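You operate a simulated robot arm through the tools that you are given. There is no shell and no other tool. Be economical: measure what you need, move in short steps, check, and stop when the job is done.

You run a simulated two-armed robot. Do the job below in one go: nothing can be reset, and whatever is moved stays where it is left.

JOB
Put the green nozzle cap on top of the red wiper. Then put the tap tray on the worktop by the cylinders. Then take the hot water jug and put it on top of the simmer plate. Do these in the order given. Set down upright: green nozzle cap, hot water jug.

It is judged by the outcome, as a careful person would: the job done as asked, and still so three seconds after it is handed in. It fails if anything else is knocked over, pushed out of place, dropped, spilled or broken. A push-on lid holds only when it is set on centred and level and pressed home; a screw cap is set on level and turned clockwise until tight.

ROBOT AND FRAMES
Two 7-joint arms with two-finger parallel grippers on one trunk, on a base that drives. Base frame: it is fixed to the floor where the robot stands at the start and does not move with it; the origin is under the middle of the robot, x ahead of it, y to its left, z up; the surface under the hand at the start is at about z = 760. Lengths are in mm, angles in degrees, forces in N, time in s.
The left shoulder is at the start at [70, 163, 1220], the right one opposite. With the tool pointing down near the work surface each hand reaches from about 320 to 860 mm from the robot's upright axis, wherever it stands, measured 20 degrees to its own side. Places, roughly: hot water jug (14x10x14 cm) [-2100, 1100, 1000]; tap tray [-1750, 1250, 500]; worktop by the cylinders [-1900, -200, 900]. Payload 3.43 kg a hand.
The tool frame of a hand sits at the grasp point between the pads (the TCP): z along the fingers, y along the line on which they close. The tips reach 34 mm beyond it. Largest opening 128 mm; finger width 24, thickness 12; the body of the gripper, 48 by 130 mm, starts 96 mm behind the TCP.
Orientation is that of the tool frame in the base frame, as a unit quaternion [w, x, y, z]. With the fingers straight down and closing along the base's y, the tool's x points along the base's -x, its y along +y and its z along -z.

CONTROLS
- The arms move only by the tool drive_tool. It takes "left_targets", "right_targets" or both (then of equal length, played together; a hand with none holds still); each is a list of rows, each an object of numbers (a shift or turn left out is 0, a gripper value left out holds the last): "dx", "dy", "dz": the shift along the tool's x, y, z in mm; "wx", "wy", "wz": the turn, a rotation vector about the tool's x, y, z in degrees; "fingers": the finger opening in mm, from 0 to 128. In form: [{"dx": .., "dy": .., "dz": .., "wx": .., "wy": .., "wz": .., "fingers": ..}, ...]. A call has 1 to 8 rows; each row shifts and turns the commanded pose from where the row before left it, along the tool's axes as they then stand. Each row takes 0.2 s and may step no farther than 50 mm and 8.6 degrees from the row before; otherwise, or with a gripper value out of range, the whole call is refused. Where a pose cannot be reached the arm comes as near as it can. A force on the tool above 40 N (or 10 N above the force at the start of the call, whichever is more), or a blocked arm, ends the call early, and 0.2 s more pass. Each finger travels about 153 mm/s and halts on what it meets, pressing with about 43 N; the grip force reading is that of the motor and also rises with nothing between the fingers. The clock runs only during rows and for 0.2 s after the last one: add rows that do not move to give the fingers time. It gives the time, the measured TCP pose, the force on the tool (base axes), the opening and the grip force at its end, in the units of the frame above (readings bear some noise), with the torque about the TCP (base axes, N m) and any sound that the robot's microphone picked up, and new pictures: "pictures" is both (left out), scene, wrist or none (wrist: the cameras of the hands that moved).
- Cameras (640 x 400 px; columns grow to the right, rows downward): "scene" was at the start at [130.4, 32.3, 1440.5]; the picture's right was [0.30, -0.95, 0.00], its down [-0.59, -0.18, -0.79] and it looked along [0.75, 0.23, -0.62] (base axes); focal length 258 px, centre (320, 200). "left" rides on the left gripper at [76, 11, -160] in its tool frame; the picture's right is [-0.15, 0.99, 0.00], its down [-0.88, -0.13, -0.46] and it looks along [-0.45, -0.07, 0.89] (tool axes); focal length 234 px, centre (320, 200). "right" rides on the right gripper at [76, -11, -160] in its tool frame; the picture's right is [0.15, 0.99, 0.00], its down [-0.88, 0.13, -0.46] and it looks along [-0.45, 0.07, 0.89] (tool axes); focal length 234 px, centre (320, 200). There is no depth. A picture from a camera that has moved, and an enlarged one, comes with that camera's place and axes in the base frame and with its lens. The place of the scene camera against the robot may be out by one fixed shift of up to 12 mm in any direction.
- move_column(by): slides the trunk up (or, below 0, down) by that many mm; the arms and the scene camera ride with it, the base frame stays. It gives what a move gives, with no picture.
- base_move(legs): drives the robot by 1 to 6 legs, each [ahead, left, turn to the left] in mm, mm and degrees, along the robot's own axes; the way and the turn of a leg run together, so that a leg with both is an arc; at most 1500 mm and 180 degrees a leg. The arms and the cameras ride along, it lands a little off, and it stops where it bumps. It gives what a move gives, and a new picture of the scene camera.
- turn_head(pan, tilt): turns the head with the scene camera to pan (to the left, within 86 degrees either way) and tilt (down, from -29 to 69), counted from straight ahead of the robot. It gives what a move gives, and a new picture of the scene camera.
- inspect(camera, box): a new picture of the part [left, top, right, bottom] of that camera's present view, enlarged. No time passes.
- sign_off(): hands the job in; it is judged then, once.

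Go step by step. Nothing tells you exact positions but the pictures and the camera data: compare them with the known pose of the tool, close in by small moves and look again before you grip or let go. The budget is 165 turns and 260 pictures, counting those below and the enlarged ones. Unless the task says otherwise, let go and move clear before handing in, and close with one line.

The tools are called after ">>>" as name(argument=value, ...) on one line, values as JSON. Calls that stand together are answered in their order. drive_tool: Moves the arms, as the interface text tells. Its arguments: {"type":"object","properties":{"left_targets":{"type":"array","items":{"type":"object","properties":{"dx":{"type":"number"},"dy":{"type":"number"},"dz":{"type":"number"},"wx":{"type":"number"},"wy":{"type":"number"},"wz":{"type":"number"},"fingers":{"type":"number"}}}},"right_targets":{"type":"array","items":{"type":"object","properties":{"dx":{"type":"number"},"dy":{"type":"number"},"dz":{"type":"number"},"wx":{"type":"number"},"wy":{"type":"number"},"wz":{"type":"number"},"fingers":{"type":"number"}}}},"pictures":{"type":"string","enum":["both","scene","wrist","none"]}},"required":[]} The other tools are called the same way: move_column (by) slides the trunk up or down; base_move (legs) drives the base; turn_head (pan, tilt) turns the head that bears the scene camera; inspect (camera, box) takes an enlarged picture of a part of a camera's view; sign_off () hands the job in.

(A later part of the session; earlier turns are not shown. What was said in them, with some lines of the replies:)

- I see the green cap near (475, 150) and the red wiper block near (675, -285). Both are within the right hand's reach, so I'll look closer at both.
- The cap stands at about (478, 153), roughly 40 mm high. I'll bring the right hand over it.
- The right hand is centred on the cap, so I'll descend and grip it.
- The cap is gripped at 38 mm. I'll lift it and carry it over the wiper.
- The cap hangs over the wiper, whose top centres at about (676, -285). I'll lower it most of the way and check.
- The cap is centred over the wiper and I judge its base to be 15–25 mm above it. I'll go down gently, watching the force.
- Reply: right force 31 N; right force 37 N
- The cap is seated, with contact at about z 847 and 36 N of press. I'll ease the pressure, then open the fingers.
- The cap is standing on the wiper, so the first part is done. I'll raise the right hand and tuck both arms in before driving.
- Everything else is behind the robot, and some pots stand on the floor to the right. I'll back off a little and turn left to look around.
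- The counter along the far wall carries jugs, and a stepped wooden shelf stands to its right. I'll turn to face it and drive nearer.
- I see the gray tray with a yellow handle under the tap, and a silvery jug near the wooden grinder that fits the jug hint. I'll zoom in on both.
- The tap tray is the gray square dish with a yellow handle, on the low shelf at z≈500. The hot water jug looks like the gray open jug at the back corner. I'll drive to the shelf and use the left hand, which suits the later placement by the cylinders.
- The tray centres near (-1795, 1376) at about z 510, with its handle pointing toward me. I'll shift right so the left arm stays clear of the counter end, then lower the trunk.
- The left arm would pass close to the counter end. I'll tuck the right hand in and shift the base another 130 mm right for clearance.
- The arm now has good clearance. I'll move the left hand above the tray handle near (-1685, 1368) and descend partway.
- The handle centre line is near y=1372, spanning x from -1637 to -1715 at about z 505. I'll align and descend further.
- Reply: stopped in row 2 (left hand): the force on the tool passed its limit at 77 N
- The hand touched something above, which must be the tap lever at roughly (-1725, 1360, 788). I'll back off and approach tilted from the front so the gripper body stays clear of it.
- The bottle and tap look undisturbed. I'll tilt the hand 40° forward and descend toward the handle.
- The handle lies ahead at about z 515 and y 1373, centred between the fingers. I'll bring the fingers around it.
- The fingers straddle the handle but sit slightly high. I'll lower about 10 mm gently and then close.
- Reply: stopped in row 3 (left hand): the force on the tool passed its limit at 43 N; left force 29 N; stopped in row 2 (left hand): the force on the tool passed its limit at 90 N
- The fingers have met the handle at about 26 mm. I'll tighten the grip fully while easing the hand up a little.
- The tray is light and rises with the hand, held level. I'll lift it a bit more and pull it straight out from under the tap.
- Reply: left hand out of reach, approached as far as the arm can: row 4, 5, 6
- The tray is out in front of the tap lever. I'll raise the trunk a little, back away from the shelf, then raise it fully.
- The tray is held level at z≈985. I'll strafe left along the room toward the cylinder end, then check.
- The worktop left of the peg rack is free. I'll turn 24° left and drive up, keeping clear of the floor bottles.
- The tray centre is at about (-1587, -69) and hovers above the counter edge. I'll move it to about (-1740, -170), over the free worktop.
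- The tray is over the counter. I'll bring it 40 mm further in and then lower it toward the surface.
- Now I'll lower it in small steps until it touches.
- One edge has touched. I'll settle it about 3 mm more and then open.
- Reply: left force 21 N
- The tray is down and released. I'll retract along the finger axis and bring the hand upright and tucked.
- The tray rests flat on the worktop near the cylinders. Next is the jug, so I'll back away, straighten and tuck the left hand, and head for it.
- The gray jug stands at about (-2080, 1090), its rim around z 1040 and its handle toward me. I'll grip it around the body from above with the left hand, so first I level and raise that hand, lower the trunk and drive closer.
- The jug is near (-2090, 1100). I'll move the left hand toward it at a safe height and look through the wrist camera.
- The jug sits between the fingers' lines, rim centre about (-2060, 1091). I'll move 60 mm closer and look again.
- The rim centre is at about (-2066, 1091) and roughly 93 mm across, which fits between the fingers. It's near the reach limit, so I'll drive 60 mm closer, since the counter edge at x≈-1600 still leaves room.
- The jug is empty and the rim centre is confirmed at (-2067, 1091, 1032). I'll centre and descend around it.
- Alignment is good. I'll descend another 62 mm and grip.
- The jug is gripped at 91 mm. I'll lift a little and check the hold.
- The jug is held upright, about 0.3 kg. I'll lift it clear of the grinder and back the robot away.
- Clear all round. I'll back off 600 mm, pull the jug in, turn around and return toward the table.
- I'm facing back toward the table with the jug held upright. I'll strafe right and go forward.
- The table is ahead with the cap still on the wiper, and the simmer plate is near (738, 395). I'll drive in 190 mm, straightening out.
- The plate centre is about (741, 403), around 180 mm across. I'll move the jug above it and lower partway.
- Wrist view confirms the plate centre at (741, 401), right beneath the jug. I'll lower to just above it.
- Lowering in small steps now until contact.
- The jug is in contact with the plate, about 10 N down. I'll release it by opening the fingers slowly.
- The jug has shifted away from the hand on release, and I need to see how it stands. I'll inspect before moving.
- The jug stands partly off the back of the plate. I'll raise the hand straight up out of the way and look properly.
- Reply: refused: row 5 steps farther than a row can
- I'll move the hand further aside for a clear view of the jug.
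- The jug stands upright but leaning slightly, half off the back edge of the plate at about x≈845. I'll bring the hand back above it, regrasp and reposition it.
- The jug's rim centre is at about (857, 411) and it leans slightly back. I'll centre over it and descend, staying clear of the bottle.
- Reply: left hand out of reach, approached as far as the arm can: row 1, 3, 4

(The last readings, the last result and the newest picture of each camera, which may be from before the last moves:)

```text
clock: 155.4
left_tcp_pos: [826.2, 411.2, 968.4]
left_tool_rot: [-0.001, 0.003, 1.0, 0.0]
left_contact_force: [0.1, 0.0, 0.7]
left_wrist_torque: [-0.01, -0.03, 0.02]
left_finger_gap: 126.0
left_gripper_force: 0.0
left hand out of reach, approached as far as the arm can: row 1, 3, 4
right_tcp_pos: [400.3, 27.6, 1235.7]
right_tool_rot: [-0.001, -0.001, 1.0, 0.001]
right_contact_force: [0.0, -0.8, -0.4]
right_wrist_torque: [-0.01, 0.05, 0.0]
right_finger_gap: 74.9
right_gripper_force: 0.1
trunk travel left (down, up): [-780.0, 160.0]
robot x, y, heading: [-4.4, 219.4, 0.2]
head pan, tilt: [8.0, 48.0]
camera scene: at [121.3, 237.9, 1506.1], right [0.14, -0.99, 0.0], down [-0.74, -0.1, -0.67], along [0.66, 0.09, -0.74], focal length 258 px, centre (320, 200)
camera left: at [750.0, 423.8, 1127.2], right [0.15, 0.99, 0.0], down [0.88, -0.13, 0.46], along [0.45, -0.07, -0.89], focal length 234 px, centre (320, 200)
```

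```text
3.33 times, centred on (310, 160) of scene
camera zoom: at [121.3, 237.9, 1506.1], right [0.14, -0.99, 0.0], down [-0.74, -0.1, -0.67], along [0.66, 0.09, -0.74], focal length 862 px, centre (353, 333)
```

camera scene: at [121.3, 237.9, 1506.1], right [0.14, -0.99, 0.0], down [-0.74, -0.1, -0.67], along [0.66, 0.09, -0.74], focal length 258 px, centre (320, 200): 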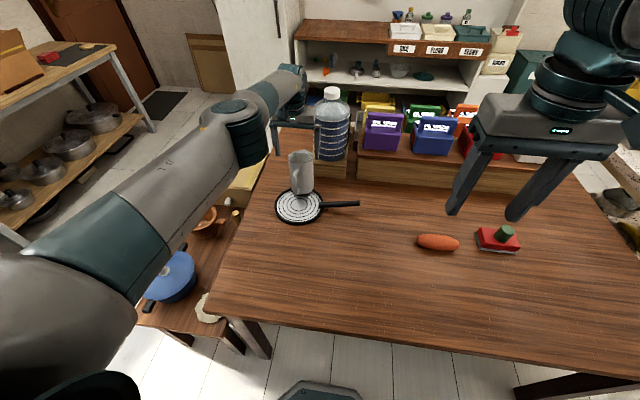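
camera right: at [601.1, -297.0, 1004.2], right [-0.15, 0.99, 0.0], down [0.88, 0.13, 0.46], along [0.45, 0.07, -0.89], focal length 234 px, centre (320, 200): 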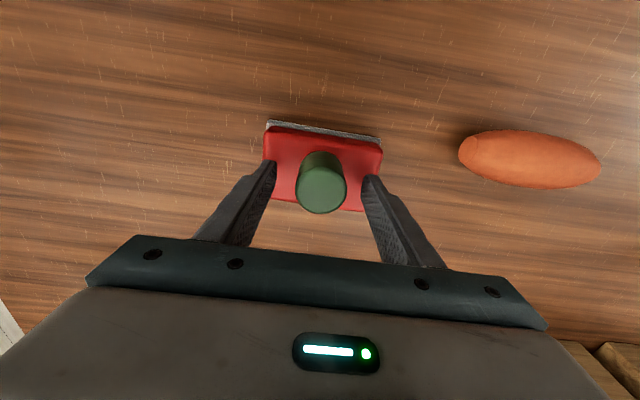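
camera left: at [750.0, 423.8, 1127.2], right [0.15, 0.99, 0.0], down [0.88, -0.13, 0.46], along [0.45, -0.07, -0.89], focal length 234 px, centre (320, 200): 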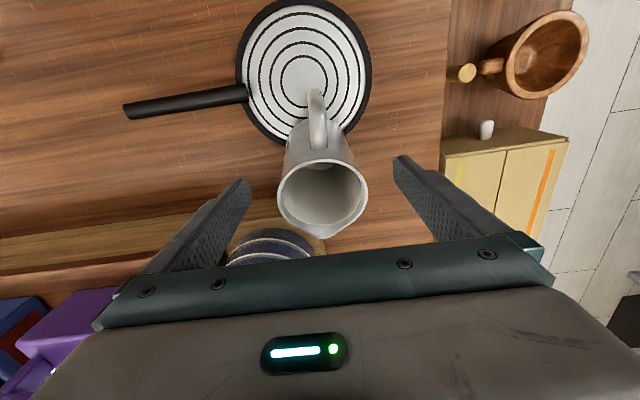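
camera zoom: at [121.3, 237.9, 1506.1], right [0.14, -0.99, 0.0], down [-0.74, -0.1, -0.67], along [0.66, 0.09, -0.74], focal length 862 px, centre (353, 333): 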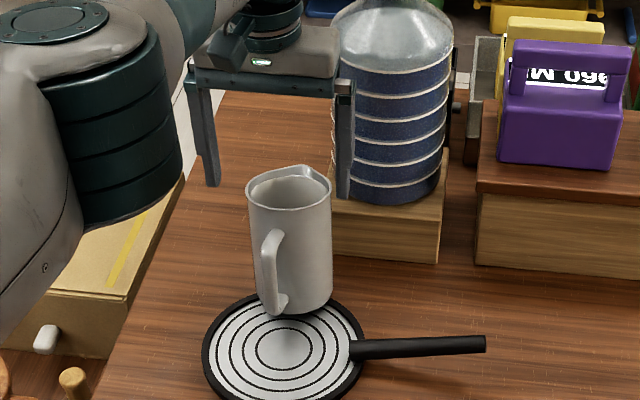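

The jug is just beyond reach. The table edge at x≈339 leaves about 80 mm in front of the base, so I'll retract the hand and drive 50 mm forward.

>>> drive_tool(left_targets=[{"dz": -35}, {"dz": -35, "dx": 20}, {"dx": 30}], pictures="none")

>>> base_move(legs=[[50, 0, 0]])

>>> move_column(by=-80)

```text
clock: 156.2
left_tcp_pos: [775.0, 414.0, 1040.0]
left_tool_rot: [0.0, 0.001, 1.0, 0.0]
left_contact_force: [0.2, -0.3, 0.8]
left_wrist_torque: [-0.02, -0.04, -0.02]
left_finger_gap: 126.2
left_gripper_force: 0.1
right_tcp_pos: [399.8, 29.0, 1236.3]
right_tool_rot: [0.0, -0.001, 1.0, 0.0]
right_contact_force: [0.9, 1.1, -0.6]
right_wrist_torque: [0.01, -0.02, 0.02]
right_finger_gap: 74.8
right_gripper_force: 0.1
trunk travel left (down, up): [-780.0, 160.0]
robot x, y, heading: [-2.8, 219.8, 0.4]
head pan, tilt: [8.0, 48.0]
```

```text
clock: 157.1
left_tcp_pos: [819.9, 410.8, 1044.2]
left_tool_rot: [0.002, 0.002, 1.0, 0.0]
left_contact_force: [-0.4, 0.4, -0.1]
left_wrist_torque: [-0.01, -0.08, 0.0]
left_finger_gap: 126.4
left_gripper_force: 0.0
right_tcp_pos: [445.9, 28.0, 1237.9]
right_tool_rot: [0.002, -0.002, 1.0, 0.001]
right_contact_force: [-0.9, -0.1, 0.0]
right_wrist_torque: [-0.04, -0.07, 0.04]
right_finger_gap: 75.0
right_gripper_force: 0.1
trunk travel left (down, up): [-780.0, 160.0]
robot x, y, heading: [44.2, 222.4, -0.1]
head pan, tilt: [8.0, 48.0]
camera scene: at [164.7, 238.2, 1506.9], right [0.14, -0.99, 0.0], down [-0.73, -0.11, -0.67], along [0.67, 0.1, -0.74], focal length 258 px, centre (320, 200)
```

scene: 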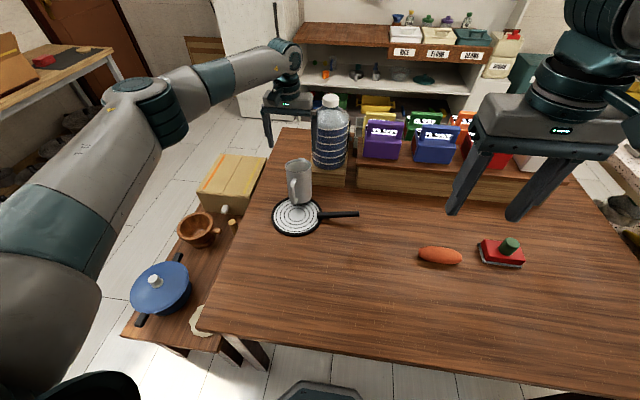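

```text
clock: 158.3
left_tcp_pos: [824.6, 413.3, 960.0]
left_tool_rot: [0.0, 0.001, 1.0, 0.001]
left_contact_force: [0.2, -0.1, 0.8]
left_wrist_torque: [-0.01, 0.01, -0.05]
left_finger_gap: 126.3
left_gripper_force: 0.1
right_tcp_pos: [450.1, 27.4, 1155.8]
right_tool_rot: [-0.001, -0.002, 1.0, 0.0]
right_contact_force: [-0.1, -0.2, 0.8]
right_wrist_torque: [-0.02, -0.01, -0.01]
right_finger_gap: 74.8
right_gripper_force: 0.1
trunk travel left (down, up): [-700.0, 240.0]
robot x, y, heading: [46.9, 222.5, 0.3]
head pan, tilt: [8.0, 48.0]
```

Now within reach. I'll move over the jug and check alignment.

>>> drive_tool(left_targets=[{"dx": -25, "dy": -1}, {"dz": 0}], pictures="wrist")

>>> inspect(camera="left", box=[230, 60, 430, 260])

>>> inspect(camera="scene", box=[250, 80, 370, 240])

```text
clock: 158.9
left_tcp_pos: [850.5, 411.9, 961.1]
left_tool_rot: [0.0, 0.002, 1.0, 0.0]
left_contact_force: [-0.6, 0.2, 0.0]
left_wrist_torque: [-0.03, 0.01, 0.01]
left_finger_gap: 126.1
left_gripper_force: 0.0
right_tcp_pos: [449.8, 30.5, 1155.5]
right_tool_rot: [0.0, -0.002, 1.0, 0.001]
right_contact_force: [0.3, 0.5, -0.1]
right_wrist_torque: [-0.03, 0.01, 0.0]
right_finger_gap: 75.1
right_gripper_force: 0.1
trunk travel left (down, up): [-700.0, 240.0]
robot x, y, heading: [44.4, 220.3, 0.3]
head pan, tilt: [8.0, 48.0]
camera left: at [774.4, 423.7, 1119.1], right [0.15, 0.99, 0.0], down [0.88, -0.13, 0.46], along [0.45, -0.07, -0.89], focal length 234 px, centre (320, 200)
```

left: 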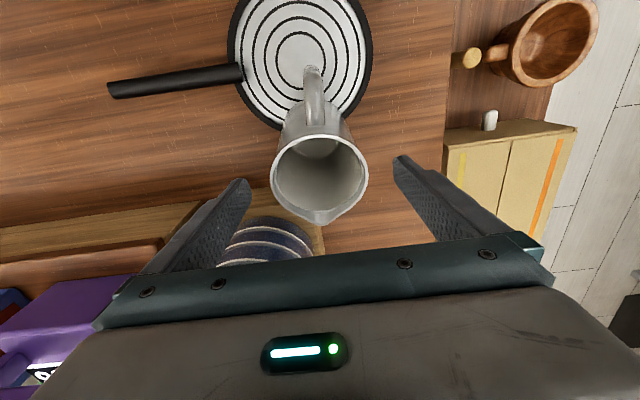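

```text
2.00 times, centred on (330, 160) of left
camera zoom: at [774.4, 423.7, 1119.1], right [0.15, 0.99, 0.0], down [0.88, -0.13, 0.46], along [0.45, -0.07, -0.89], focal length 468 px, centre (300, 280)
```

zoom: 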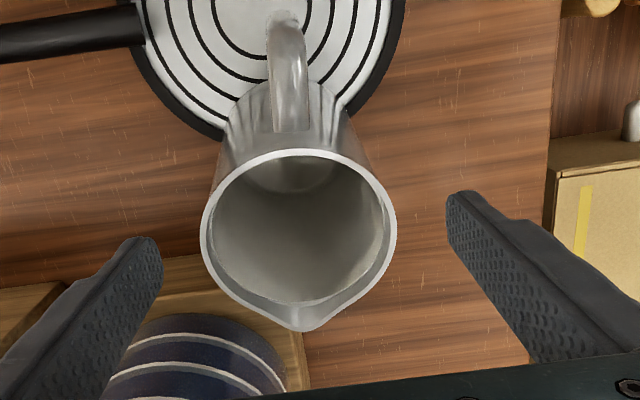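

```text
2.50 times, centred on (310, 160) of scene
camera zoom: at [170.5, 239.4, 1426.1], right [0.14, -0.99, 0.0], down [-0.74, -0.11, -0.67], along [0.66, 0.09, -0.74], focal length 646 px, centre (345, 300)
```

zoom: 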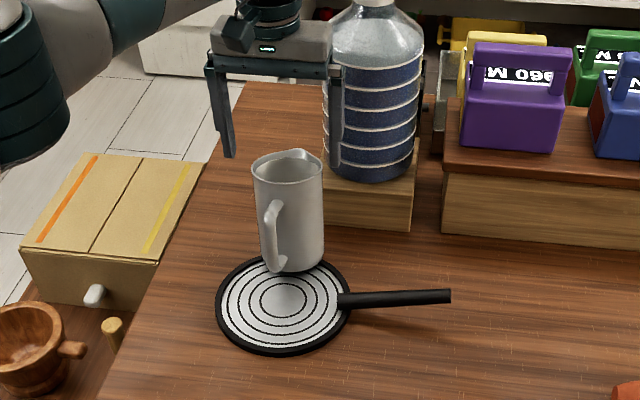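

The rim centre is at (852, 411, ~910). The hand is aligned, so I'll descend around the jug and grip.

>>> drive_tool(left_targets=[{"dz": 30, "dx": 2, "dy": -1}, {"dz": 30}, {"dz": 30}, {"dz": 18}, {"dz": 0}], pictures="wrist")

>>> inspect(camera="scene", box=[250, 100, 370, 240])

```text
clock: 160.1
left_tcp_pos: [847.6, 409.7, 852.1]
left_tool_rot: [0.0, 0.002, 1.0, 0.001]
left_contact_force: [0.2, 1.1, 0.1]
left_wrist_torque: [-0.01, -0.01, -0.01]
left_finger_gap: 126.2
left_gripper_force: 0.0
right_tcp_pos: [449.4, 28.8, 1155.4]
right_tool_rot: [0.0, -0.002, 1.0, 0.0]
right_contact_force: [0.0, 0.6, -0.2]
right_wrist_torque: [-0.01, 0.0, -0.03]
right_finger_gap: 74.9
right_gripper_force: 0.0
trunk travel left (down, up): [-700.0, 240.0]
robot x, y, heading: [45.8, 222.8, 0.4]
head pan, tilt: [8.0, 48.0]
camera left: at [771.7, 421.9, 1011.2], right [0.15, 0.99, 0.0], down [0.88, -0.13, 0.46], along [0.45, -0.07, -0.89], focal length 234 px, centre (320, 200)
```

left: 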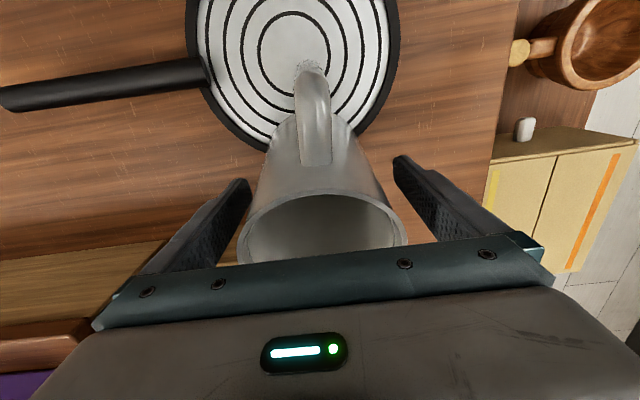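

```text
2.86 times, centred on (310, 170) of scene
camera zoom: at [170.7, 238.4, 1426.1], right [0.14, -0.99, 0.0], down [-0.74, -0.11, -0.67], along [0.66, 0.1, -0.74], focal length 739 px, centre (349, 286)
```

zoom: 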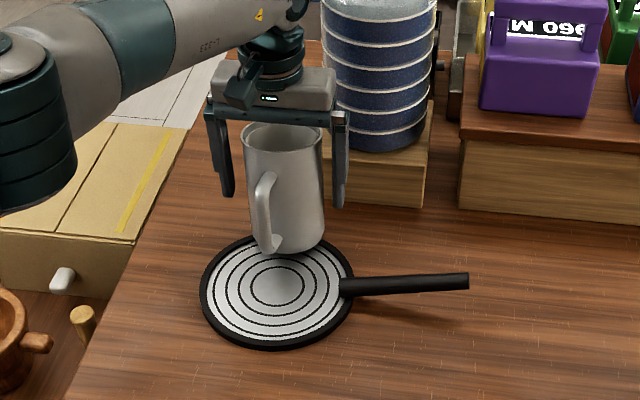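

The jug axis sits about 10 mm further than the finger line, so I'll shift forward a bit and close gently.

>>> drive_tool(left_targets=[{"dx": -8}, {"dz": 0}, {"fingers": 112}, {"fingers": 100}, {"fingers": 90}, {"fingers": 80}, {"fingers": 80}], pictures="wrist")

>>> inspect(camera="scene", box=[250, 100, 370, 240])

```text
clock: 161.7
left_tcp_pos: [855.8, 410.0, 852.4]
left_tool_rot: [-0.001, 0.002, 1.0, 0.0]
left_contact_force: [1.3, -0.9, 1.7]
left_wrist_torque: [-0.16, -0.05, 0.0]
left_finger_gap: 92.6
left_gripper_force: 43.7
right_tcp_pos: [449.5, 28.5, 1155.5]
right_tool_rot: [0.0, -0.002, 1.0, 0.0]
right_contact_force: [-0.8, -0.3, -0.1]
right_wrist_torque: [0.0, 0.03, -0.02]
right_finger_gap: 74.9
right_gripper_force: 0.1
trunk travel left (down, up): [-700.0, 240.0]
robot x, y, heading: [45.7, 219.4, -0.2]
head pan, tilt: [8.0, 48.0]
camera left: at [780.1, 422.3, 1010.8], right [0.15, 0.99, 0.0], down [0.88, -0.13, 0.46], along [0.45, -0.07, -0.89], focal length 234 px, centre (320, 200)
```

left: 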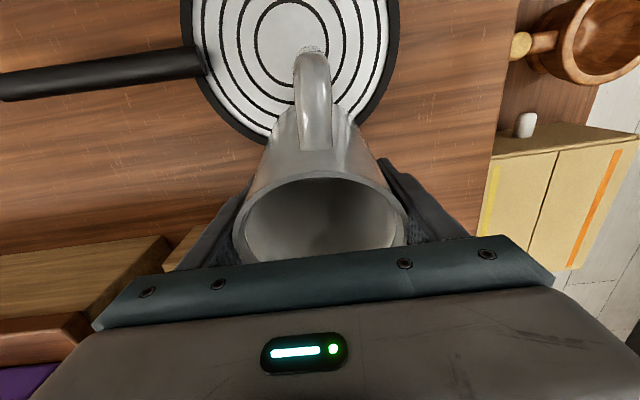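

```text
2.86 times, centred on (310, 170) of scene
camera zoom: at [171.0, 238.2, 1426.1], right [0.14, -0.99, 0.0], down [-0.74, -0.11, -0.67], along [0.66, 0.1, -0.74], focal length 739 px, centre (349, 286)
```

zoom: 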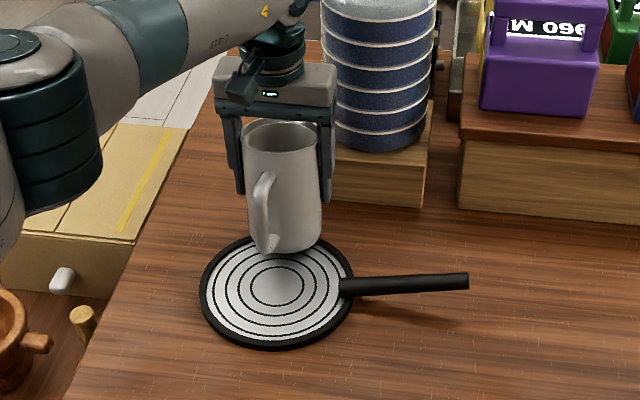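

Gripped. I'll lift it and check its tilt.

>>> drive_tool(left_targets=[{"dz": -10}, {"dz": -20}, {"dz": -25}, {"dz": -20}, {"dz": 0}], pictures="wrist")

>>> inspect(camera="scene", box=[250, 80, 370, 240])

```text
clock: 162.9
left_tcp_pos: [856.5, 410.4, 924.8]
left_tool_rot: [0.0, 0.001, 1.0, 0.0]
left_contact_force: [0.5, -0.2, -2.6]
left_wrist_torque: [-0.05, -0.02, -0.02]
left_finger_gap: 92.6
left_gripper_force: 42.5
right_tcp_pos: [451.0, 28.1, 1155.4]
right_tool_rot: [-0.001, -0.002, 1.0, 0.0]
right_contact_force: [0.0, 0.5, 0.0]
right_wrist_torque: [0.03, 0.0, -0.03]
right_finger_gap: 75.0
right_gripper_force: 0.2
trunk travel left (down, up): [-700.0, 240.0]
robot x, y, heading: [44.6, 223.7, 0.3]
head pan, tilt: [8.0, 48.0]
camera left: at [780.1, 422.6, 1083.8], right [0.15, 0.99, 0.0], down [0.88, -0.13, 0.46], along [0.45, -0.07, -0.89], focal length 234 px, centre (320, 200)
```

left: 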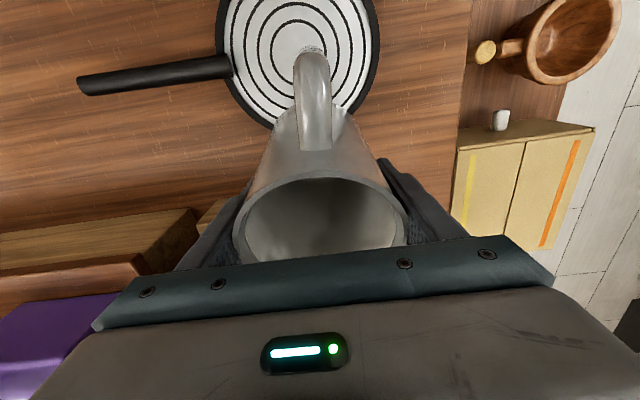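

```text
2.50 times, centred on (310, 160) of scene
camera zoom: at [171.8, 238.5, 1426.0], right [0.14, -0.99, 0.0], down [-0.74, -0.11, -0.67], along [0.66, 0.09, -0.74], focal length 646 px, centre (345, 300)
```

zoom: 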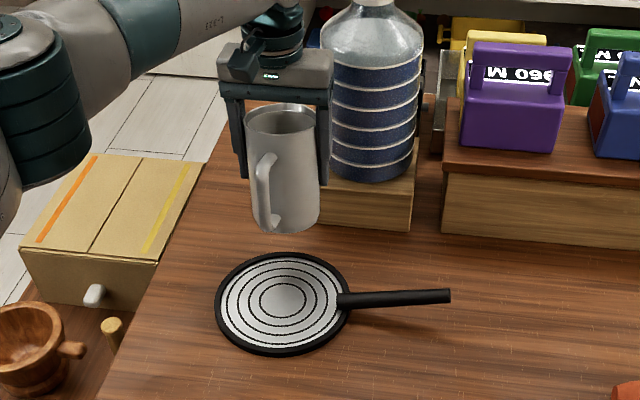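

The earlier slide came from the jug having pitched in the grip during the drive; now it hangs nearly upright. I'll bring it back over the plate with gentle small moves to keep it so.

>>> drive_tool(left_targets=[{"dx": 8, "dy": -1}, {"dx": 15, "dy": -1}, {"dx": 18, "dy": -1}, {"dx": 18, "dy": -1}, {"dx": 18, "dy": -1}, {"dx": 18, "dy": -1}, {"dx": 12, "dy": -1}, {"dx": 6, "dy": -1}], pictures="wrist")

>>> inspect(camera="scene", box=[250, 80, 370, 240])

```text
clock: 164.7
left_tcp_pos: [742.2, 402.9, 927.6]
left_tool_rot: [0.0, 0.001, 1.0, 0.0]
left_contact_force: [-0.6, -0.1, -3.6]
left_wrist_torque: [-0.03, -0.03, 0.0]
left_finger_gap: 92.6
left_gripper_force: 43.3
right_tcp_pos: [449.9, 29.1, 1154.5]
right_tool_rot: [0.0, -0.001, 1.0, 0.0]
right_contact_force: [-0.5, -0.4, -0.9]
right_wrist_torque: [-0.03, 0.04, 0.0]
right_finger_gap: 75.1
right_gripper_force: 0.1
trunk travel left (down, up): [-700.0, 240.0]
robot x, y, heading: [46.1, 221.0, 0.3]
head pan, tilt: [8.0, 48.0]
camera left: at [666.5, 415.4, 1086.4], right [0.15, 0.99, 0.0], down [0.88, -0.13, 0.46], along [0.45, -0.07, -0.89], focal length 234 px, centre (320, 200)
```

left: 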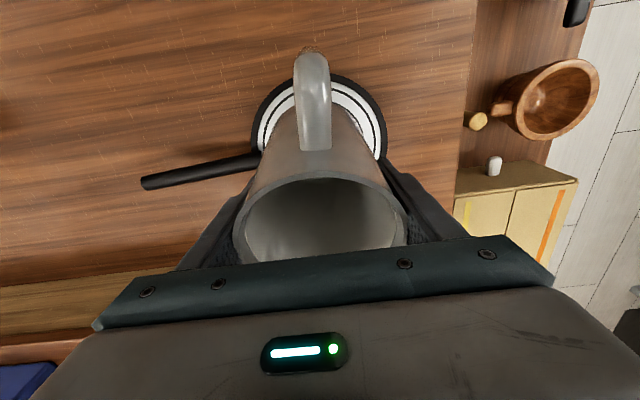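

```text
2.50 times, centred on (310, 160) of scene
camera zoom: at [171.3, 238.6, 1426.0], right [0.14, -0.99, 0.0], down [-0.74, -0.11, -0.67], along [0.66, 0.09, -0.74], focal length 646 px, centre (345, 300)
```

zoom: 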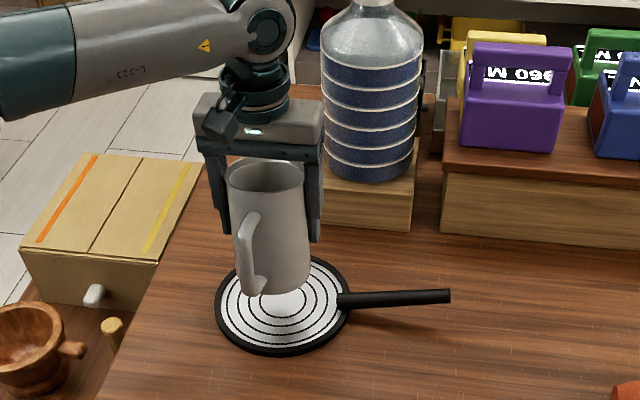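

The jug leans about 5° back in the grip. I'll rotate the tool to bring it upright and lower it gently.

>>> drive_tool(left_targets=[{"wy": -2}, {"wy": -2}, {"wy": -1.5}, {"dz": 8}, {"dz": 12}, {"dz": 12}, {"dz": 5}, {"dz": 0}], pictures="both")

>>> inspect(camera="scene", box=[250, 110, 350, 230])

```text
clock: 166.5
left_tcp_pos: [745.6, 402.4, 889.2]
left_tool_rot: [0.048, 0.001, 0.999, 0.0]
left_contact_force: [0.2, 0.0, -2.4]
left_wrist_torque: [0.02, -0.01, -0.01]
left_finger_gap: 92.6
left_gripper_force: 43.4
right_tcp_pos: [449.3, 27.5, 1155.7]
right_tool_rot: [0.001, -0.002, 1.0, -0.001]
right_contact_force: [1.3, 0.3, -0.8]
right_wrist_torque: [0.04, 0.0, -0.01]
right_finger_gap: 74.8
right_gripper_force: 0.0
trunk travel left (down, up): [-700.0, 240.0]
robot x, y, heading: [48.4, 222.8, 0.1]
head pan, tilt: [8.0, 48.0]
camera scene: at [171.3, 238.5, 1426.0], right [0.14, -0.99, 0.0], down [-0.74, -0.11, -0.67], along [0.66, 0.09, -0.74], focal length 258 px, centre (320, 200)
camera left: at [654.9, 415.7, 1039.9], right [0.15, 0.99, 0.01], down [0.83, -0.13, 0.54], along [0.53, -0.07, -0.84], focal length 234 px, centre (320, 200)
```

scene: 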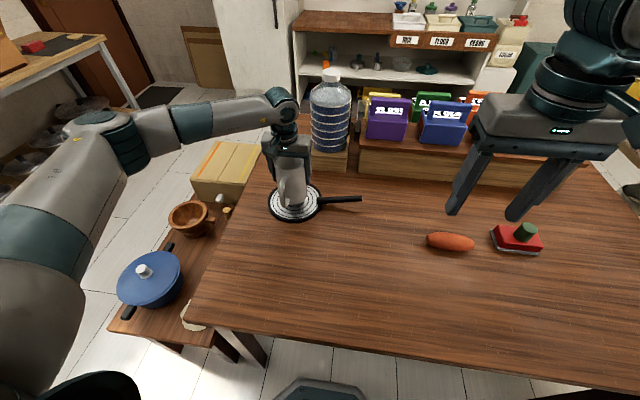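
left: 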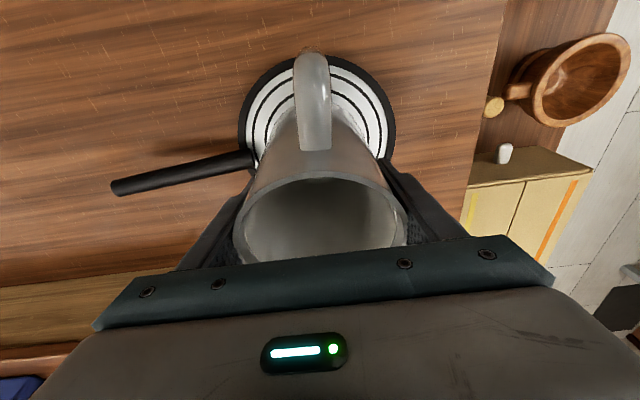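

```text
3.33 times, centred on (300, 170) of scene
camera zoom: at [171.3, 238.5, 1426.0], right [0.14, -0.99, 0.0], down [-0.74, -0.11, -0.67], along [0.66, 0.09, -0.74], focal length 862 px, centre (387, 300)
```

zoom: 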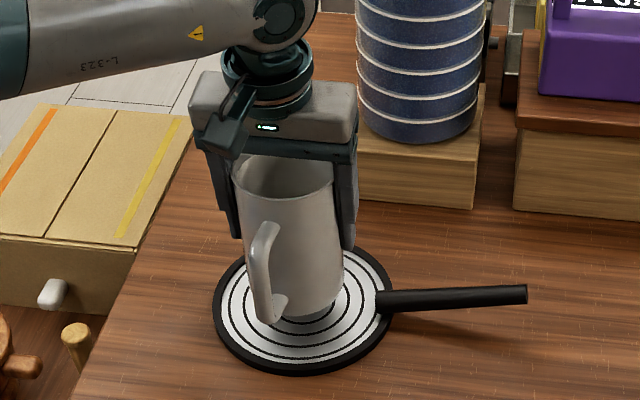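

It looks upright now. I'll lower in small vertical steps until contact.

>>> drive_tool(left_targets=[{"dz": 10, "dx": 2}, {"dz": 10, "dx": 2}, {"dz": 6, "dx": 1}, {"dz": 0}], pictures="none")

>>> drive_tool(left_targets=[{"dz": 4}, {"dz": 0}], pictures="none")

>>> drive_tool(left_targets=[{"dz": 3}, {"dz": 0}], pictures="wrist")

>>> inspect(camera="scene", box=[250, 110, 350, 230])

```text
clock: 167.5
left_tcp_pos: [744.3, 404.1, 864.4]
left_tool_rot: [0.048, 0.002, 0.999, 0.0]
left_contact_force: [0.1, 0.1, -2.9]
left_wrist_torque: [0.01, 0.01, -0.01]
left_finger_gap: 92.7
left_gripper_force: 42.9
right_tcp_pos: [450.2, 28.1, 1155.0]
right_tool_rot: [-0.001, -0.002, 1.0, 0.0]
right_contact_force: [0.7, 0.5, 0.6]
right_wrist_torque: [0.01, 0.01, -0.02]
right_finger_gap: 75.0
right_gripper_force: 0.0
trunk travel left (down, up): [-700.0, 240.0]
robot x, y, heading: [40.9, 216.6, 0.1]
head pan, tilt: [8.0, 48.0]
```

```text
clock: 168.1
left_tcp_pos: [744.9, 403.6, 859.6]
left_tool_rot: [0.048, 0.002, 0.999, 0.001]
left_contact_force: [0.7, 0.4, -3.9]
left_wrist_torque: [-0.01, 0.0, 0.01]
left_finger_gap: 92.5
left_gripper_force: 42.2
right_tcp_pos: [450.5, 28.2, 1155.5]
right_tool_rot: [0.0, -0.002, 1.0, 0.0]
right_contact_force: [0.0, 0.2, -0.5]
right_wrist_torque: [-0.03, 0.02, -0.03]
right_finger_gap: 75.0
right_gripper_force: 0.1
trunk travel left (down, up): [-700.0, 240.0]
robot x, y, heading: [43.9, 218.8, 0.4]
head pan, tilt: [8.0, 48.0]
```

```text
clock: 168.7
left_tcp_pos: [744.4, 401.8, 855.7]
left_tool_rot: [0.049, 0.002, 0.999, 0.0]
left_contact_force: [-0.5, 0.0, -2.3]
left_wrist_torque: [-0.04, 0.0, 0.02]
left_finger_gap: 92.7
left_gripper_force: 43.1
right_tcp_pos: [450.2, 29.1, 1154.9]
right_tool_rot: [0.0, -0.002, 1.0, 0.0]
right_contact_force: [0.1, -0.3, 0.1]
right_wrist_torque: [-0.02, 0.03, 0.02]
right_finger_gap: 75.2
right_gripper_force: 0.1
trunk travel left (down, up): [-700.0, 240.0]
robot x, y, heading: [46.4, 219.9, 0.1]
head pan, tilt: [8.0, 48.0]
camera left: at [653.9, 415.1, 1007.4], right [0.15, 0.99, 0.01], down [0.83, -0.13, 0.54], along [0.53, -0.07, -0.84], focal length 234 px, centre (320, 200)
```

left: 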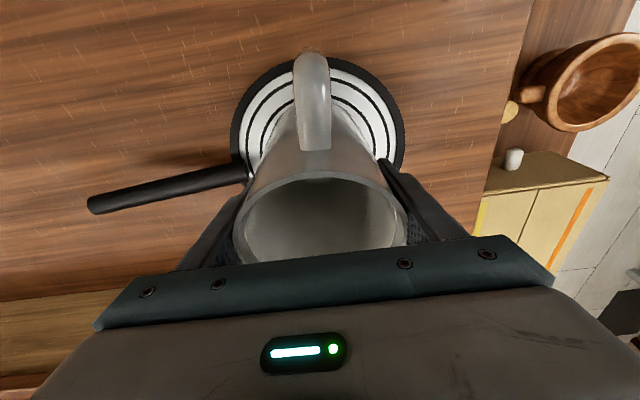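

```text
3.33 times, centred on (300, 170) of scene
camera zoom: at [171.3, 238.5, 1426.0], right [0.14, -0.99, 0.0], down [-0.74, -0.11, -0.67], along [0.66, 0.09, -0.74], focal length 862 px, centre (387, 300)
```

zoom: 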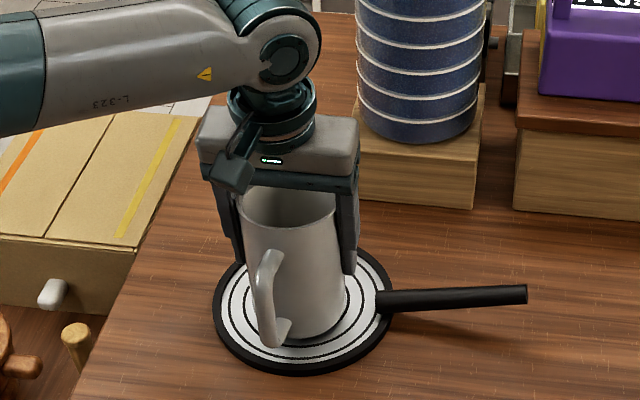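

>>> drive_tool(left_targets=[{"dz": 2}, {"dz": 0}], pictures="none")

>>> drive_tool(left_targets=[{"dz": 2}, {"dz": 0}], pictures="none")

>>> drive_tool(left_targets=[{"dz": 2}, {"dz": 0}], pictures="none")

```text
clock: 169.3
left_tcp_pos: [745.1, 402.2, 856.2]
left_tool_rot: [0.049, 0.002, 0.999, 0.0]
left_contact_force: [0.1, 1.6, 2.9]
left_wrist_torque: [0.18, -0.25, 0.01]
left_finger_gap: 92.6
left_gripper_force: 42.4
right_tcp_pos: [450.1, 28.5, 1155.4]
right_tool_rot: [0.0, -0.002, 1.0, 0.0]
right_contact_force: [-0.2, 0.1, 0.1]
right_wrist_torque: [0.01, 0.05, 0.0]
right_finger_gap: 75.1
right_gripper_force: 0.0
trunk travel left (down, up): [-700.0, 240.0]
robot x, y, heading: [47.3, 216.7, 0.0]
head pan, tilt: [8.0, 48.0]
```

```text
clock: 169.9
left_tcp_pos: [745.5, 402.8, 856.1]
left_tool_rot: [0.049, 0.002, 0.999, 0.001]
left_contact_force: [-1.7, 2.6, 14.8]
left_wrist_torque: [0.31, -0.52, 0.03]
left_finger_gap: 92.5
left_gripper_force: 43.0
right_tcp_pos: [449.1, 26.5, 1156.1]
right_tool_rot: [0.001, -0.001, 1.0, 0.0]
right_contact_force: [-0.3, -0.5, 0.4]
right_wrist_torque: [0.02, 0.03, 0.01]
right_finger_gap: 74.9
right_gripper_force: 0.0
trunk travel left (down, up): [-700.0, 240.0]
robot x, y, heading: [45.5, 224.3, 0.3]
head pan, tilt: [8.0, 48.0]
```

```text
clock: 170.5
left_tcp_pos: [744.2, 401.5, 853.7]
left_tool_rot: [0.051, 0.003, 0.999, 0.0]
left_contact_force: [-2.3, -1.2, 22.3]
left_wrist_torque: [-0.09, -0.67, -0.15]
left_finger_gap: 92.7
left_gripper_force: 42.9
right_tcp_pos: [448.0, 27.8, 1156.7]
right_tool_rot: [0.002, -0.002, 1.0, 0.001]
right_contact_force: [-0.8, 0.2, -1.3]
right_wrist_torque: [0.02, 0.01, 0.0]
right_finger_gap: 75.1
right_gripper_force: 0.1
trunk travel left (down, up): [-700.0, 240.0]
robot x, y, heading: [44.0, 222.1, 0.2]
head pan, tilt: [8.0, 48.0]
```

The contact torque shows the far edge of the base touching first, so the jug still leans slightly. I'll ease off, tilt a few degrees more and touch down again.

>>> drive_tool(left_targets=[{"dz": -5}, {"wy": -2}, {"wy": -1.5}, {"dz": 0}], pictures="none")

>>> drive_tool(left_targets=[{"dz": 2}, {"dz": 0}], pictures="none")

>>> drive_tool(left_targets=[{"dz": 2}, {"dz": 0}], pictures="wrist")

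>>> inspect(camera="scene", box=[250, 110, 350, 230])

```text
clock: 171.5
left_tcp_pos: [742.8, 403.1, 855.5]
left_tool_rot: [0.079, 0.002, 0.997, 0.001]
left_contact_force: [0.1, 0.4, -3.3]
left_wrist_torque: [-0.02, 0.0, -0.04]
left_finger_gap: 92.1
left_gripper_force: 43.2
right_tcp_pos: [450.6, 28.1, 1154.7]
right_tool_rot: [0.0, -0.001, 1.0, -0.001]
right_contact_force: [0.3, -0.5, -0.2]
right_wrist_torque: [0.0, 0.01, 0.0]
right_finger_gap: 74.9
right_gripper_force: 0.1
trunk travel left (down, up): [-700.0, 240.0]
robot x, y, heading: [47.2, 219.5, 0.5]
head pan, tilt: [8.0, 48.0]
```

```text
clock: 172.1
left_tcp_pos: [745.2, 402.3, 854.9]
left_tool_rot: [0.079, 0.002, 0.997, -0.001]
left_contact_force: [0.2, 0.7, -2.4]
left_wrist_torque: [-0.03, -0.03, -0.02]
left_finger_gap: 92.3
left_gripper_force: 43.5
right_tcp_pos: [450.9, 28.2, 1156.4]
right_tool_rot: [0.0, -0.002, 1.0, 0.0]
right_contact_force: [0.2, 0.3, 0.3]
right_wrist_torque: [0.01, 0.03, -0.01]
right_finger_gap: 74.9
right_gripper_force: 0.0
trunk travel left (down, up): [-700.0, 240.0]
robot x, y, heading: [48.9, 222.5, 0.3]
head pan, tilt: [8.0, 48.0]
```

```text
clock: 172.7
left_tcp_pos: [745.0, 403.4, 853.0]
left_tool_rot: [0.079, 0.002, 0.997, 0.0]
left_contact_force: [-1.1, 1.8, 5.9]
left_wrist_torque: [0.28, 0.42, -0.05]
left_finger_gap: 92.2
left_gripper_force: 43.1
right_tcp_pos: [449.1, 27.9, 1155.7]
right_tool_rot: [0.0, -0.002, 1.0, 0.0]
right_contact_force: [0.4, 0.3, -0.4]
right_wrist_torque: [0.0, 0.03, -0.05]
right_finger_gap: 75.0
right_gripper_force: 0.1
trunk travel left (down, up): [-700.0, 240.0]
robot x, y, heading: [50.1, 221.4, -0.0]
head pan, tilt: [8.0, 48.0]
camera left: at [645.3, 415.0, 997.8], right [0.15, 0.99, 0.02], down [0.8, -0.13, 0.59], along [0.59, -0.07, -0.81], focal length 234 px, centre (320, 200)
```

left: 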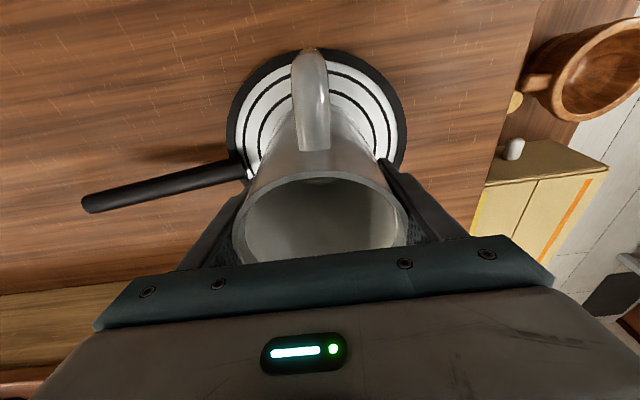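

```text
3.33 times, centred on (300, 170) of scene
camera zoom: at [170.3, 238.4, 1426.3], right [0.14, -0.99, 0.0], down [-0.74, -0.11, -0.67], along [0.66, 0.1, -0.74], focal length 862 px, centre (387, 300)
```

zoom: 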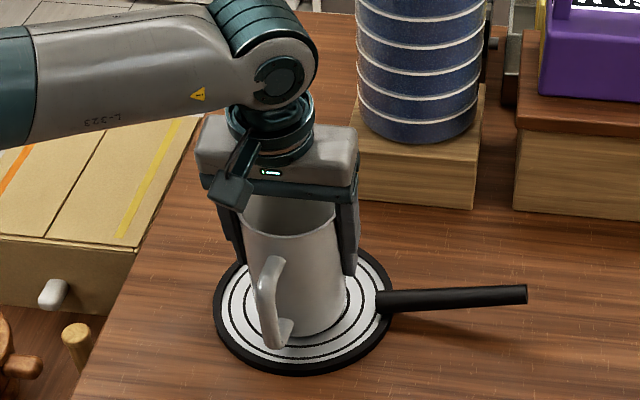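

Now the near edge touches first, so upright lies in between. I'll rotate back 1.5° and settle it.

>>> drive_tool(left_targets=[{"wy": 1}, {"wy": 0.7}, {"dz": 0}], pictures="none")

>>> drive_tool(left_targets=[{"dz": 1}, {"dz": 0}], pictures="none")

```text
clock: 173.5
left_tcp_pos: [745.2, 402.1, 853.0]
left_tool_rot: [0.064, 0.001, 0.998, 0.0]
left_contact_force: [4.0, 0.2, 7.2]
left_wrist_torque: [0.1, -0.79, -0.05]
left_finger_gap: 92.6
left_gripper_force: 43.2
right_tcp_pos: [450.3, 27.1, 1155.0]
right_tool_rot: [0.0, -0.001, 1.0, 0.0]
right_contact_force: [-0.2, 0.2, 0.1]
right_wrist_torque: [0.02, -0.01, 0.02]
right_finger_gap: 75.1
right_gripper_force: 0.1
trunk travel left (down, up): [-700.0, 240.0]
robot x, y, heading: [43.8, 220.7, 0.1]
head pan, tilt: [8.0, 48.0]
```

```text
clock: 174.1
left_tcp_pos: [745.4, 401.9, 853.0]
left_tool_rot: [0.064, 0.001, 0.998, 0.0]
left_contact_force: [2.4, -1.2, 10.3]
left_wrist_torque: [0.02, -0.8, -0.1]
left_finger_gap: 91.8
left_gripper_force: 42.7
right_tcp_pos: [449.4, 28.5, 1155.5]
right_tool_rot: [0.001, -0.002, 1.0, 0.0]
right_contact_force: [0.0, -0.3, -0.4]
right_wrist_torque: [0.01, 0.01, 0.06]
right_finger_gap: 75.0
right_gripper_force: 0.1
trunk travel left (down, up): [-700.0, 240.0]
robot x, y, heading: [44.2, 216.9, 0.1]
head pan, tilt: [8.0, 48.0]
```

The base is now nearly flat and I'm only twisting against it. I'll relieve the twist by about 1° and then release slowly.

>>> drive_tool(left_targets=[{"wy": -1}, {"dz": -0.5}, {"dz": 0}], pictures="none")

>>> drive_tool(left_targets=[{"fingers": 94}, {"fingers": 96}, {"fingers": 98}, {"fingers": 100}, {"dz": 0}], pictures="wrist")

>>> inspect(camera="scene", box=[250, 110, 350, 230])

```text
clock: 174.9
left_tcp_pos: [743.8, 403.0, 852.6]
left_tool_rot: [0.073, 0.001, 0.997, 0.001]
left_contact_force: [-1.5, -3.0, 11.5]
left_wrist_torque: [0.05, 0.68, 0.09]
left_finger_gap: 92.2
left_gripper_force: 43.0
right_tcp_pos: [448.8, 26.9, 1156.8]
right_tool_rot: [0.001, -0.002, 1.0, 0.001]
right_contact_force: [-0.2, 0.2, 0.0]
right_wrist_torque: [0.03, -0.03, 0.0]
right_finger_gap: 74.9
right_gripper_force: 0.1
trunk travel left (down, up): [-700.0, 240.0]
robot x, y, heading: [44.6, 220.7, 0.3]
head pan, tilt: [8.0, 48.0]
```

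```text
clock: 176.1
left_tcp_pos: [744.6, 403.5, 851.0]
left_tool_rot: [0.072, 0.002, 0.997, 0.0]
left_contact_force: [0.5, 0.7, 0.8]
left_wrist_torque: [-0.01, -0.01, -0.01]
left_finger_gap: 99.6
left_gripper_force: 0.1
right_tcp_pos: [451.9, 28.4, 1155.7]
right_tool_rot: [0.0, -0.002, 1.0, 0.0]
right_contact_force: [-0.2, 0.0, -0.9]
right_wrist_torque: [-0.02, 0.0, -0.01]
right_finger_gap: 74.8
right_gripper_force: 0.2
trunk travel left (down, up): [-700.0, 240.0]
robot x, y, heading: [43.0, 224.0, 0.1]
head pan, tilt: [8.0, 48.0]
camera left: at [647.5, 415.0, 997.5], right [0.15, 0.99, 0.02], down [0.8, -0.13, 0.58], along [0.57, -0.07, -0.82], focal length 234 px, centre (320, 200)
```

left: 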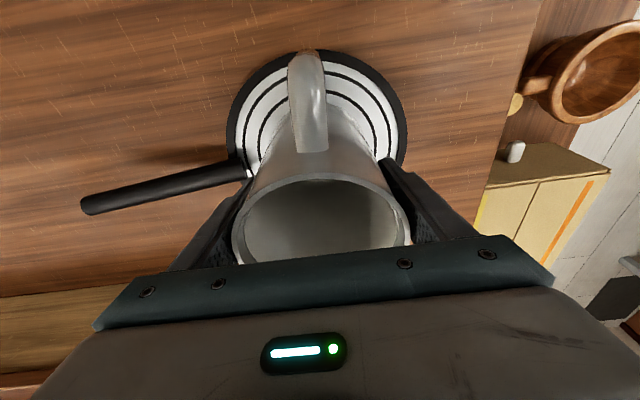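

```text
3.33 times, centred on (300, 170) of scene
camera zoom: at [171.0, 238.4, 1426.1], right [0.14, -0.99, 0.0], down [-0.74, -0.11, -0.67], along [0.66, 0.09, -0.74], focal length 862 px, centre (387, 300)
```

zoom: 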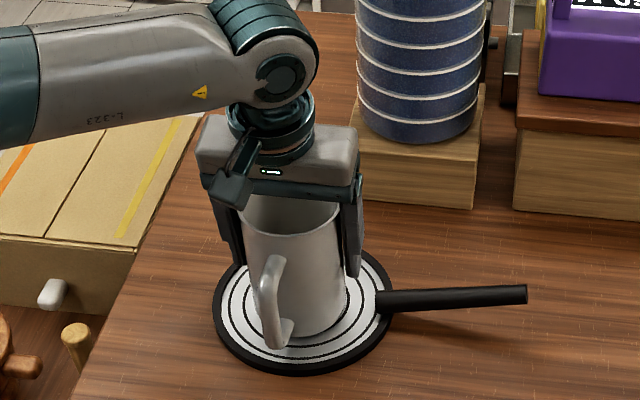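

The jug stayed in place and upright on the plate. I'll open fully and withdraw upward along the finger axis.

>>> drive_tool(left_targets=[{"fingers": 112}, {"fingers": 124}, {"dz": 0}, {"dz": -25}, {"dz": -40}, {"dz": -45}, {"dz": -45}, {"dz": -45}], pictures="none")

>>> drive_tool(left_targets=[{"dx": 45}, {"dx": 45}, {"dx": 45}, {"dx": 45}, {"dx": 45}, {"dx": 20, "dy": 20}, {"dz": 0}], pictures="both")

>>> inspect(camera="scene", box=[230, 90, 370, 240])

>>> inspect(camera="scene", box=[420, 190, 580, 290])

```text
clock: 177.9
left_tcp_pos: [715.5, 402.5, 1048.4]
left_tool_rot: [0.072, 0.002, 0.997, 0.001]
left_contact_force: [-0.3, 0.1, -0.9]
left_wrist_torque: [0.01, 0.04, -0.05]
left_finger_gap: 124.0
left_gripper_force: 0.0
right_tcp_pos: [449.8, 28.6, 1155.3]
right_tool_rot: [0.001, -0.002, 1.0, -0.001]
right_contact_force: [0.2, 0.7, 0.8]
right_wrist_torque: [-0.02, -0.01, -0.02]
right_finger_gap: 75.0
right_gripper_force: 0.1
trunk travel left (down, up): [-700.0, 240.0]
robot x, y, heading: [48.4, 222.3, 0.2]
head pan, tilt: [8.0, 48.0]
```

```text
clock: 179.5
left_tcp_pos: [474.3, 420.0, 1014.1]
left_tool_rot: [0.073, 0.002, 0.997, 0.001]
left_contact_force: [-0.2, -0.8, 0.3]
left_wrist_torque: [0.03, -0.01, 0.02]
left_finger_gap: 123.9
left_gripper_force: 0.0
right_tcp_pos: [451.0, 27.4, 1155.1]
right_tool_rot: [0.0, -0.001, 1.0, 0.001]
right_contact_force: [0.1, 0.3, -0.9]
right_wrist_torque: [0.01, 0.01, 0.01]
right_finger_gap: 75.1
right_gripper_force: 0.0
trunk travel left (down, up): [-700.0, 240.0]
robot x, y, heading: [43.7, 217.5, 0.4]
head pan, tilt: [8.0, 48.0]
camera scene: at [171.4, 237.5, 1426.0], right [0.14, -0.99, 0.0], down [-0.74, -0.1, -0.67], along [0.66, 0.1, -0.74], focal length 258 px, centre (320, 200)
camera left: at [375.7, 433.1, 1160.6], right [0.15, 0.99, 0.02], down [0.81, -0.13, 0.58], along [0.57, -0.07, -0.82], focal length 234 px, centre (320, 200)
```

scene: 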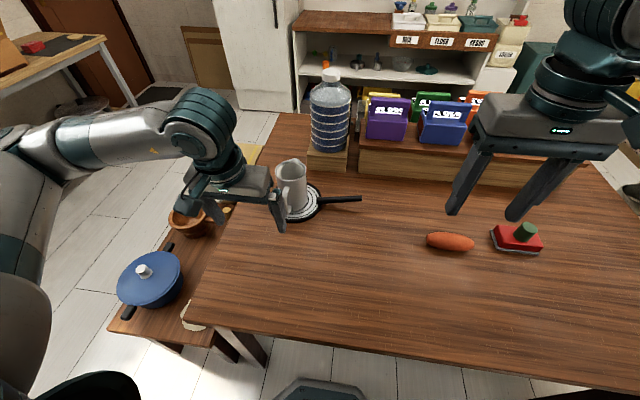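
left: 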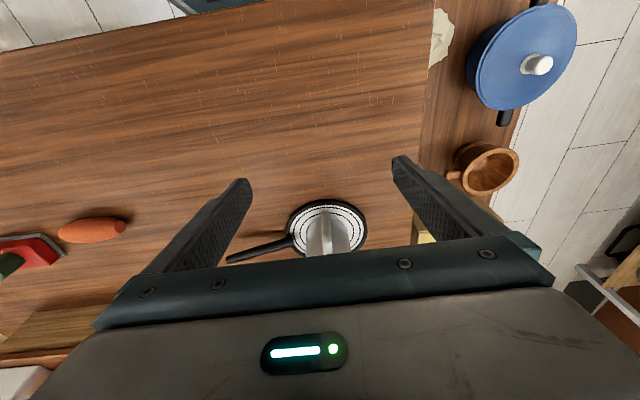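

```text
2.67 times, centred on (300, 165) of scene
camera zoom: at [171.4, 237.5, 1426.0], right [0.14, -0.99, 0.0], down [-0.74, -0.1, -0.67], along [0.66, 0.1, -0.74], focal length 690 px, centre (373, 293)
```

zoom: 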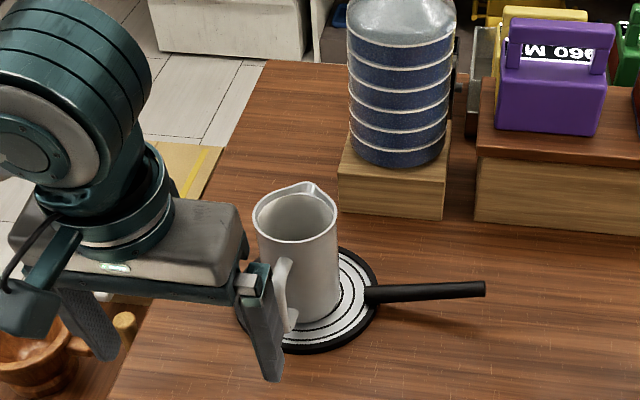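

```text
4.00 times, centred on (500, 240) of scene
camera zoom: at [171.4, 237.5, 1426.0], right [0.14, -0.99, 0.0], down [-0.74, -0.1, -0.67], along [0.66, 0.1, -0.74], focal length 1034 px, centre (-400, 40)
```

zoom: 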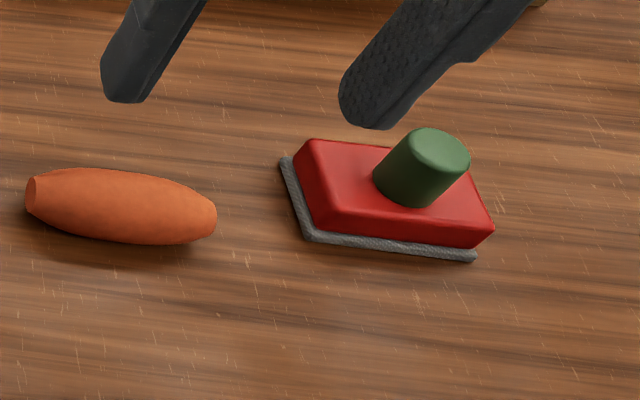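

The cap stands on the wiper, the tray lies on the worktop, and the jug stands upright and centred on the simmer plate with both hands clear. I'm handing in.

>>> sign_off()

```text
The job is handed in.
```

All three steps were done in order and the job is handed in: the green nozzle cap is upright on the red wiper, the tap tray is on the worktop by the cylinders, and the hot water jug is upright on the simmer plate. Along the way the hand bumped the tap of the large water bottle, which looked undisturbed. The jug also slid partly off the plate on the first release, so I regrasped it and set it down again.
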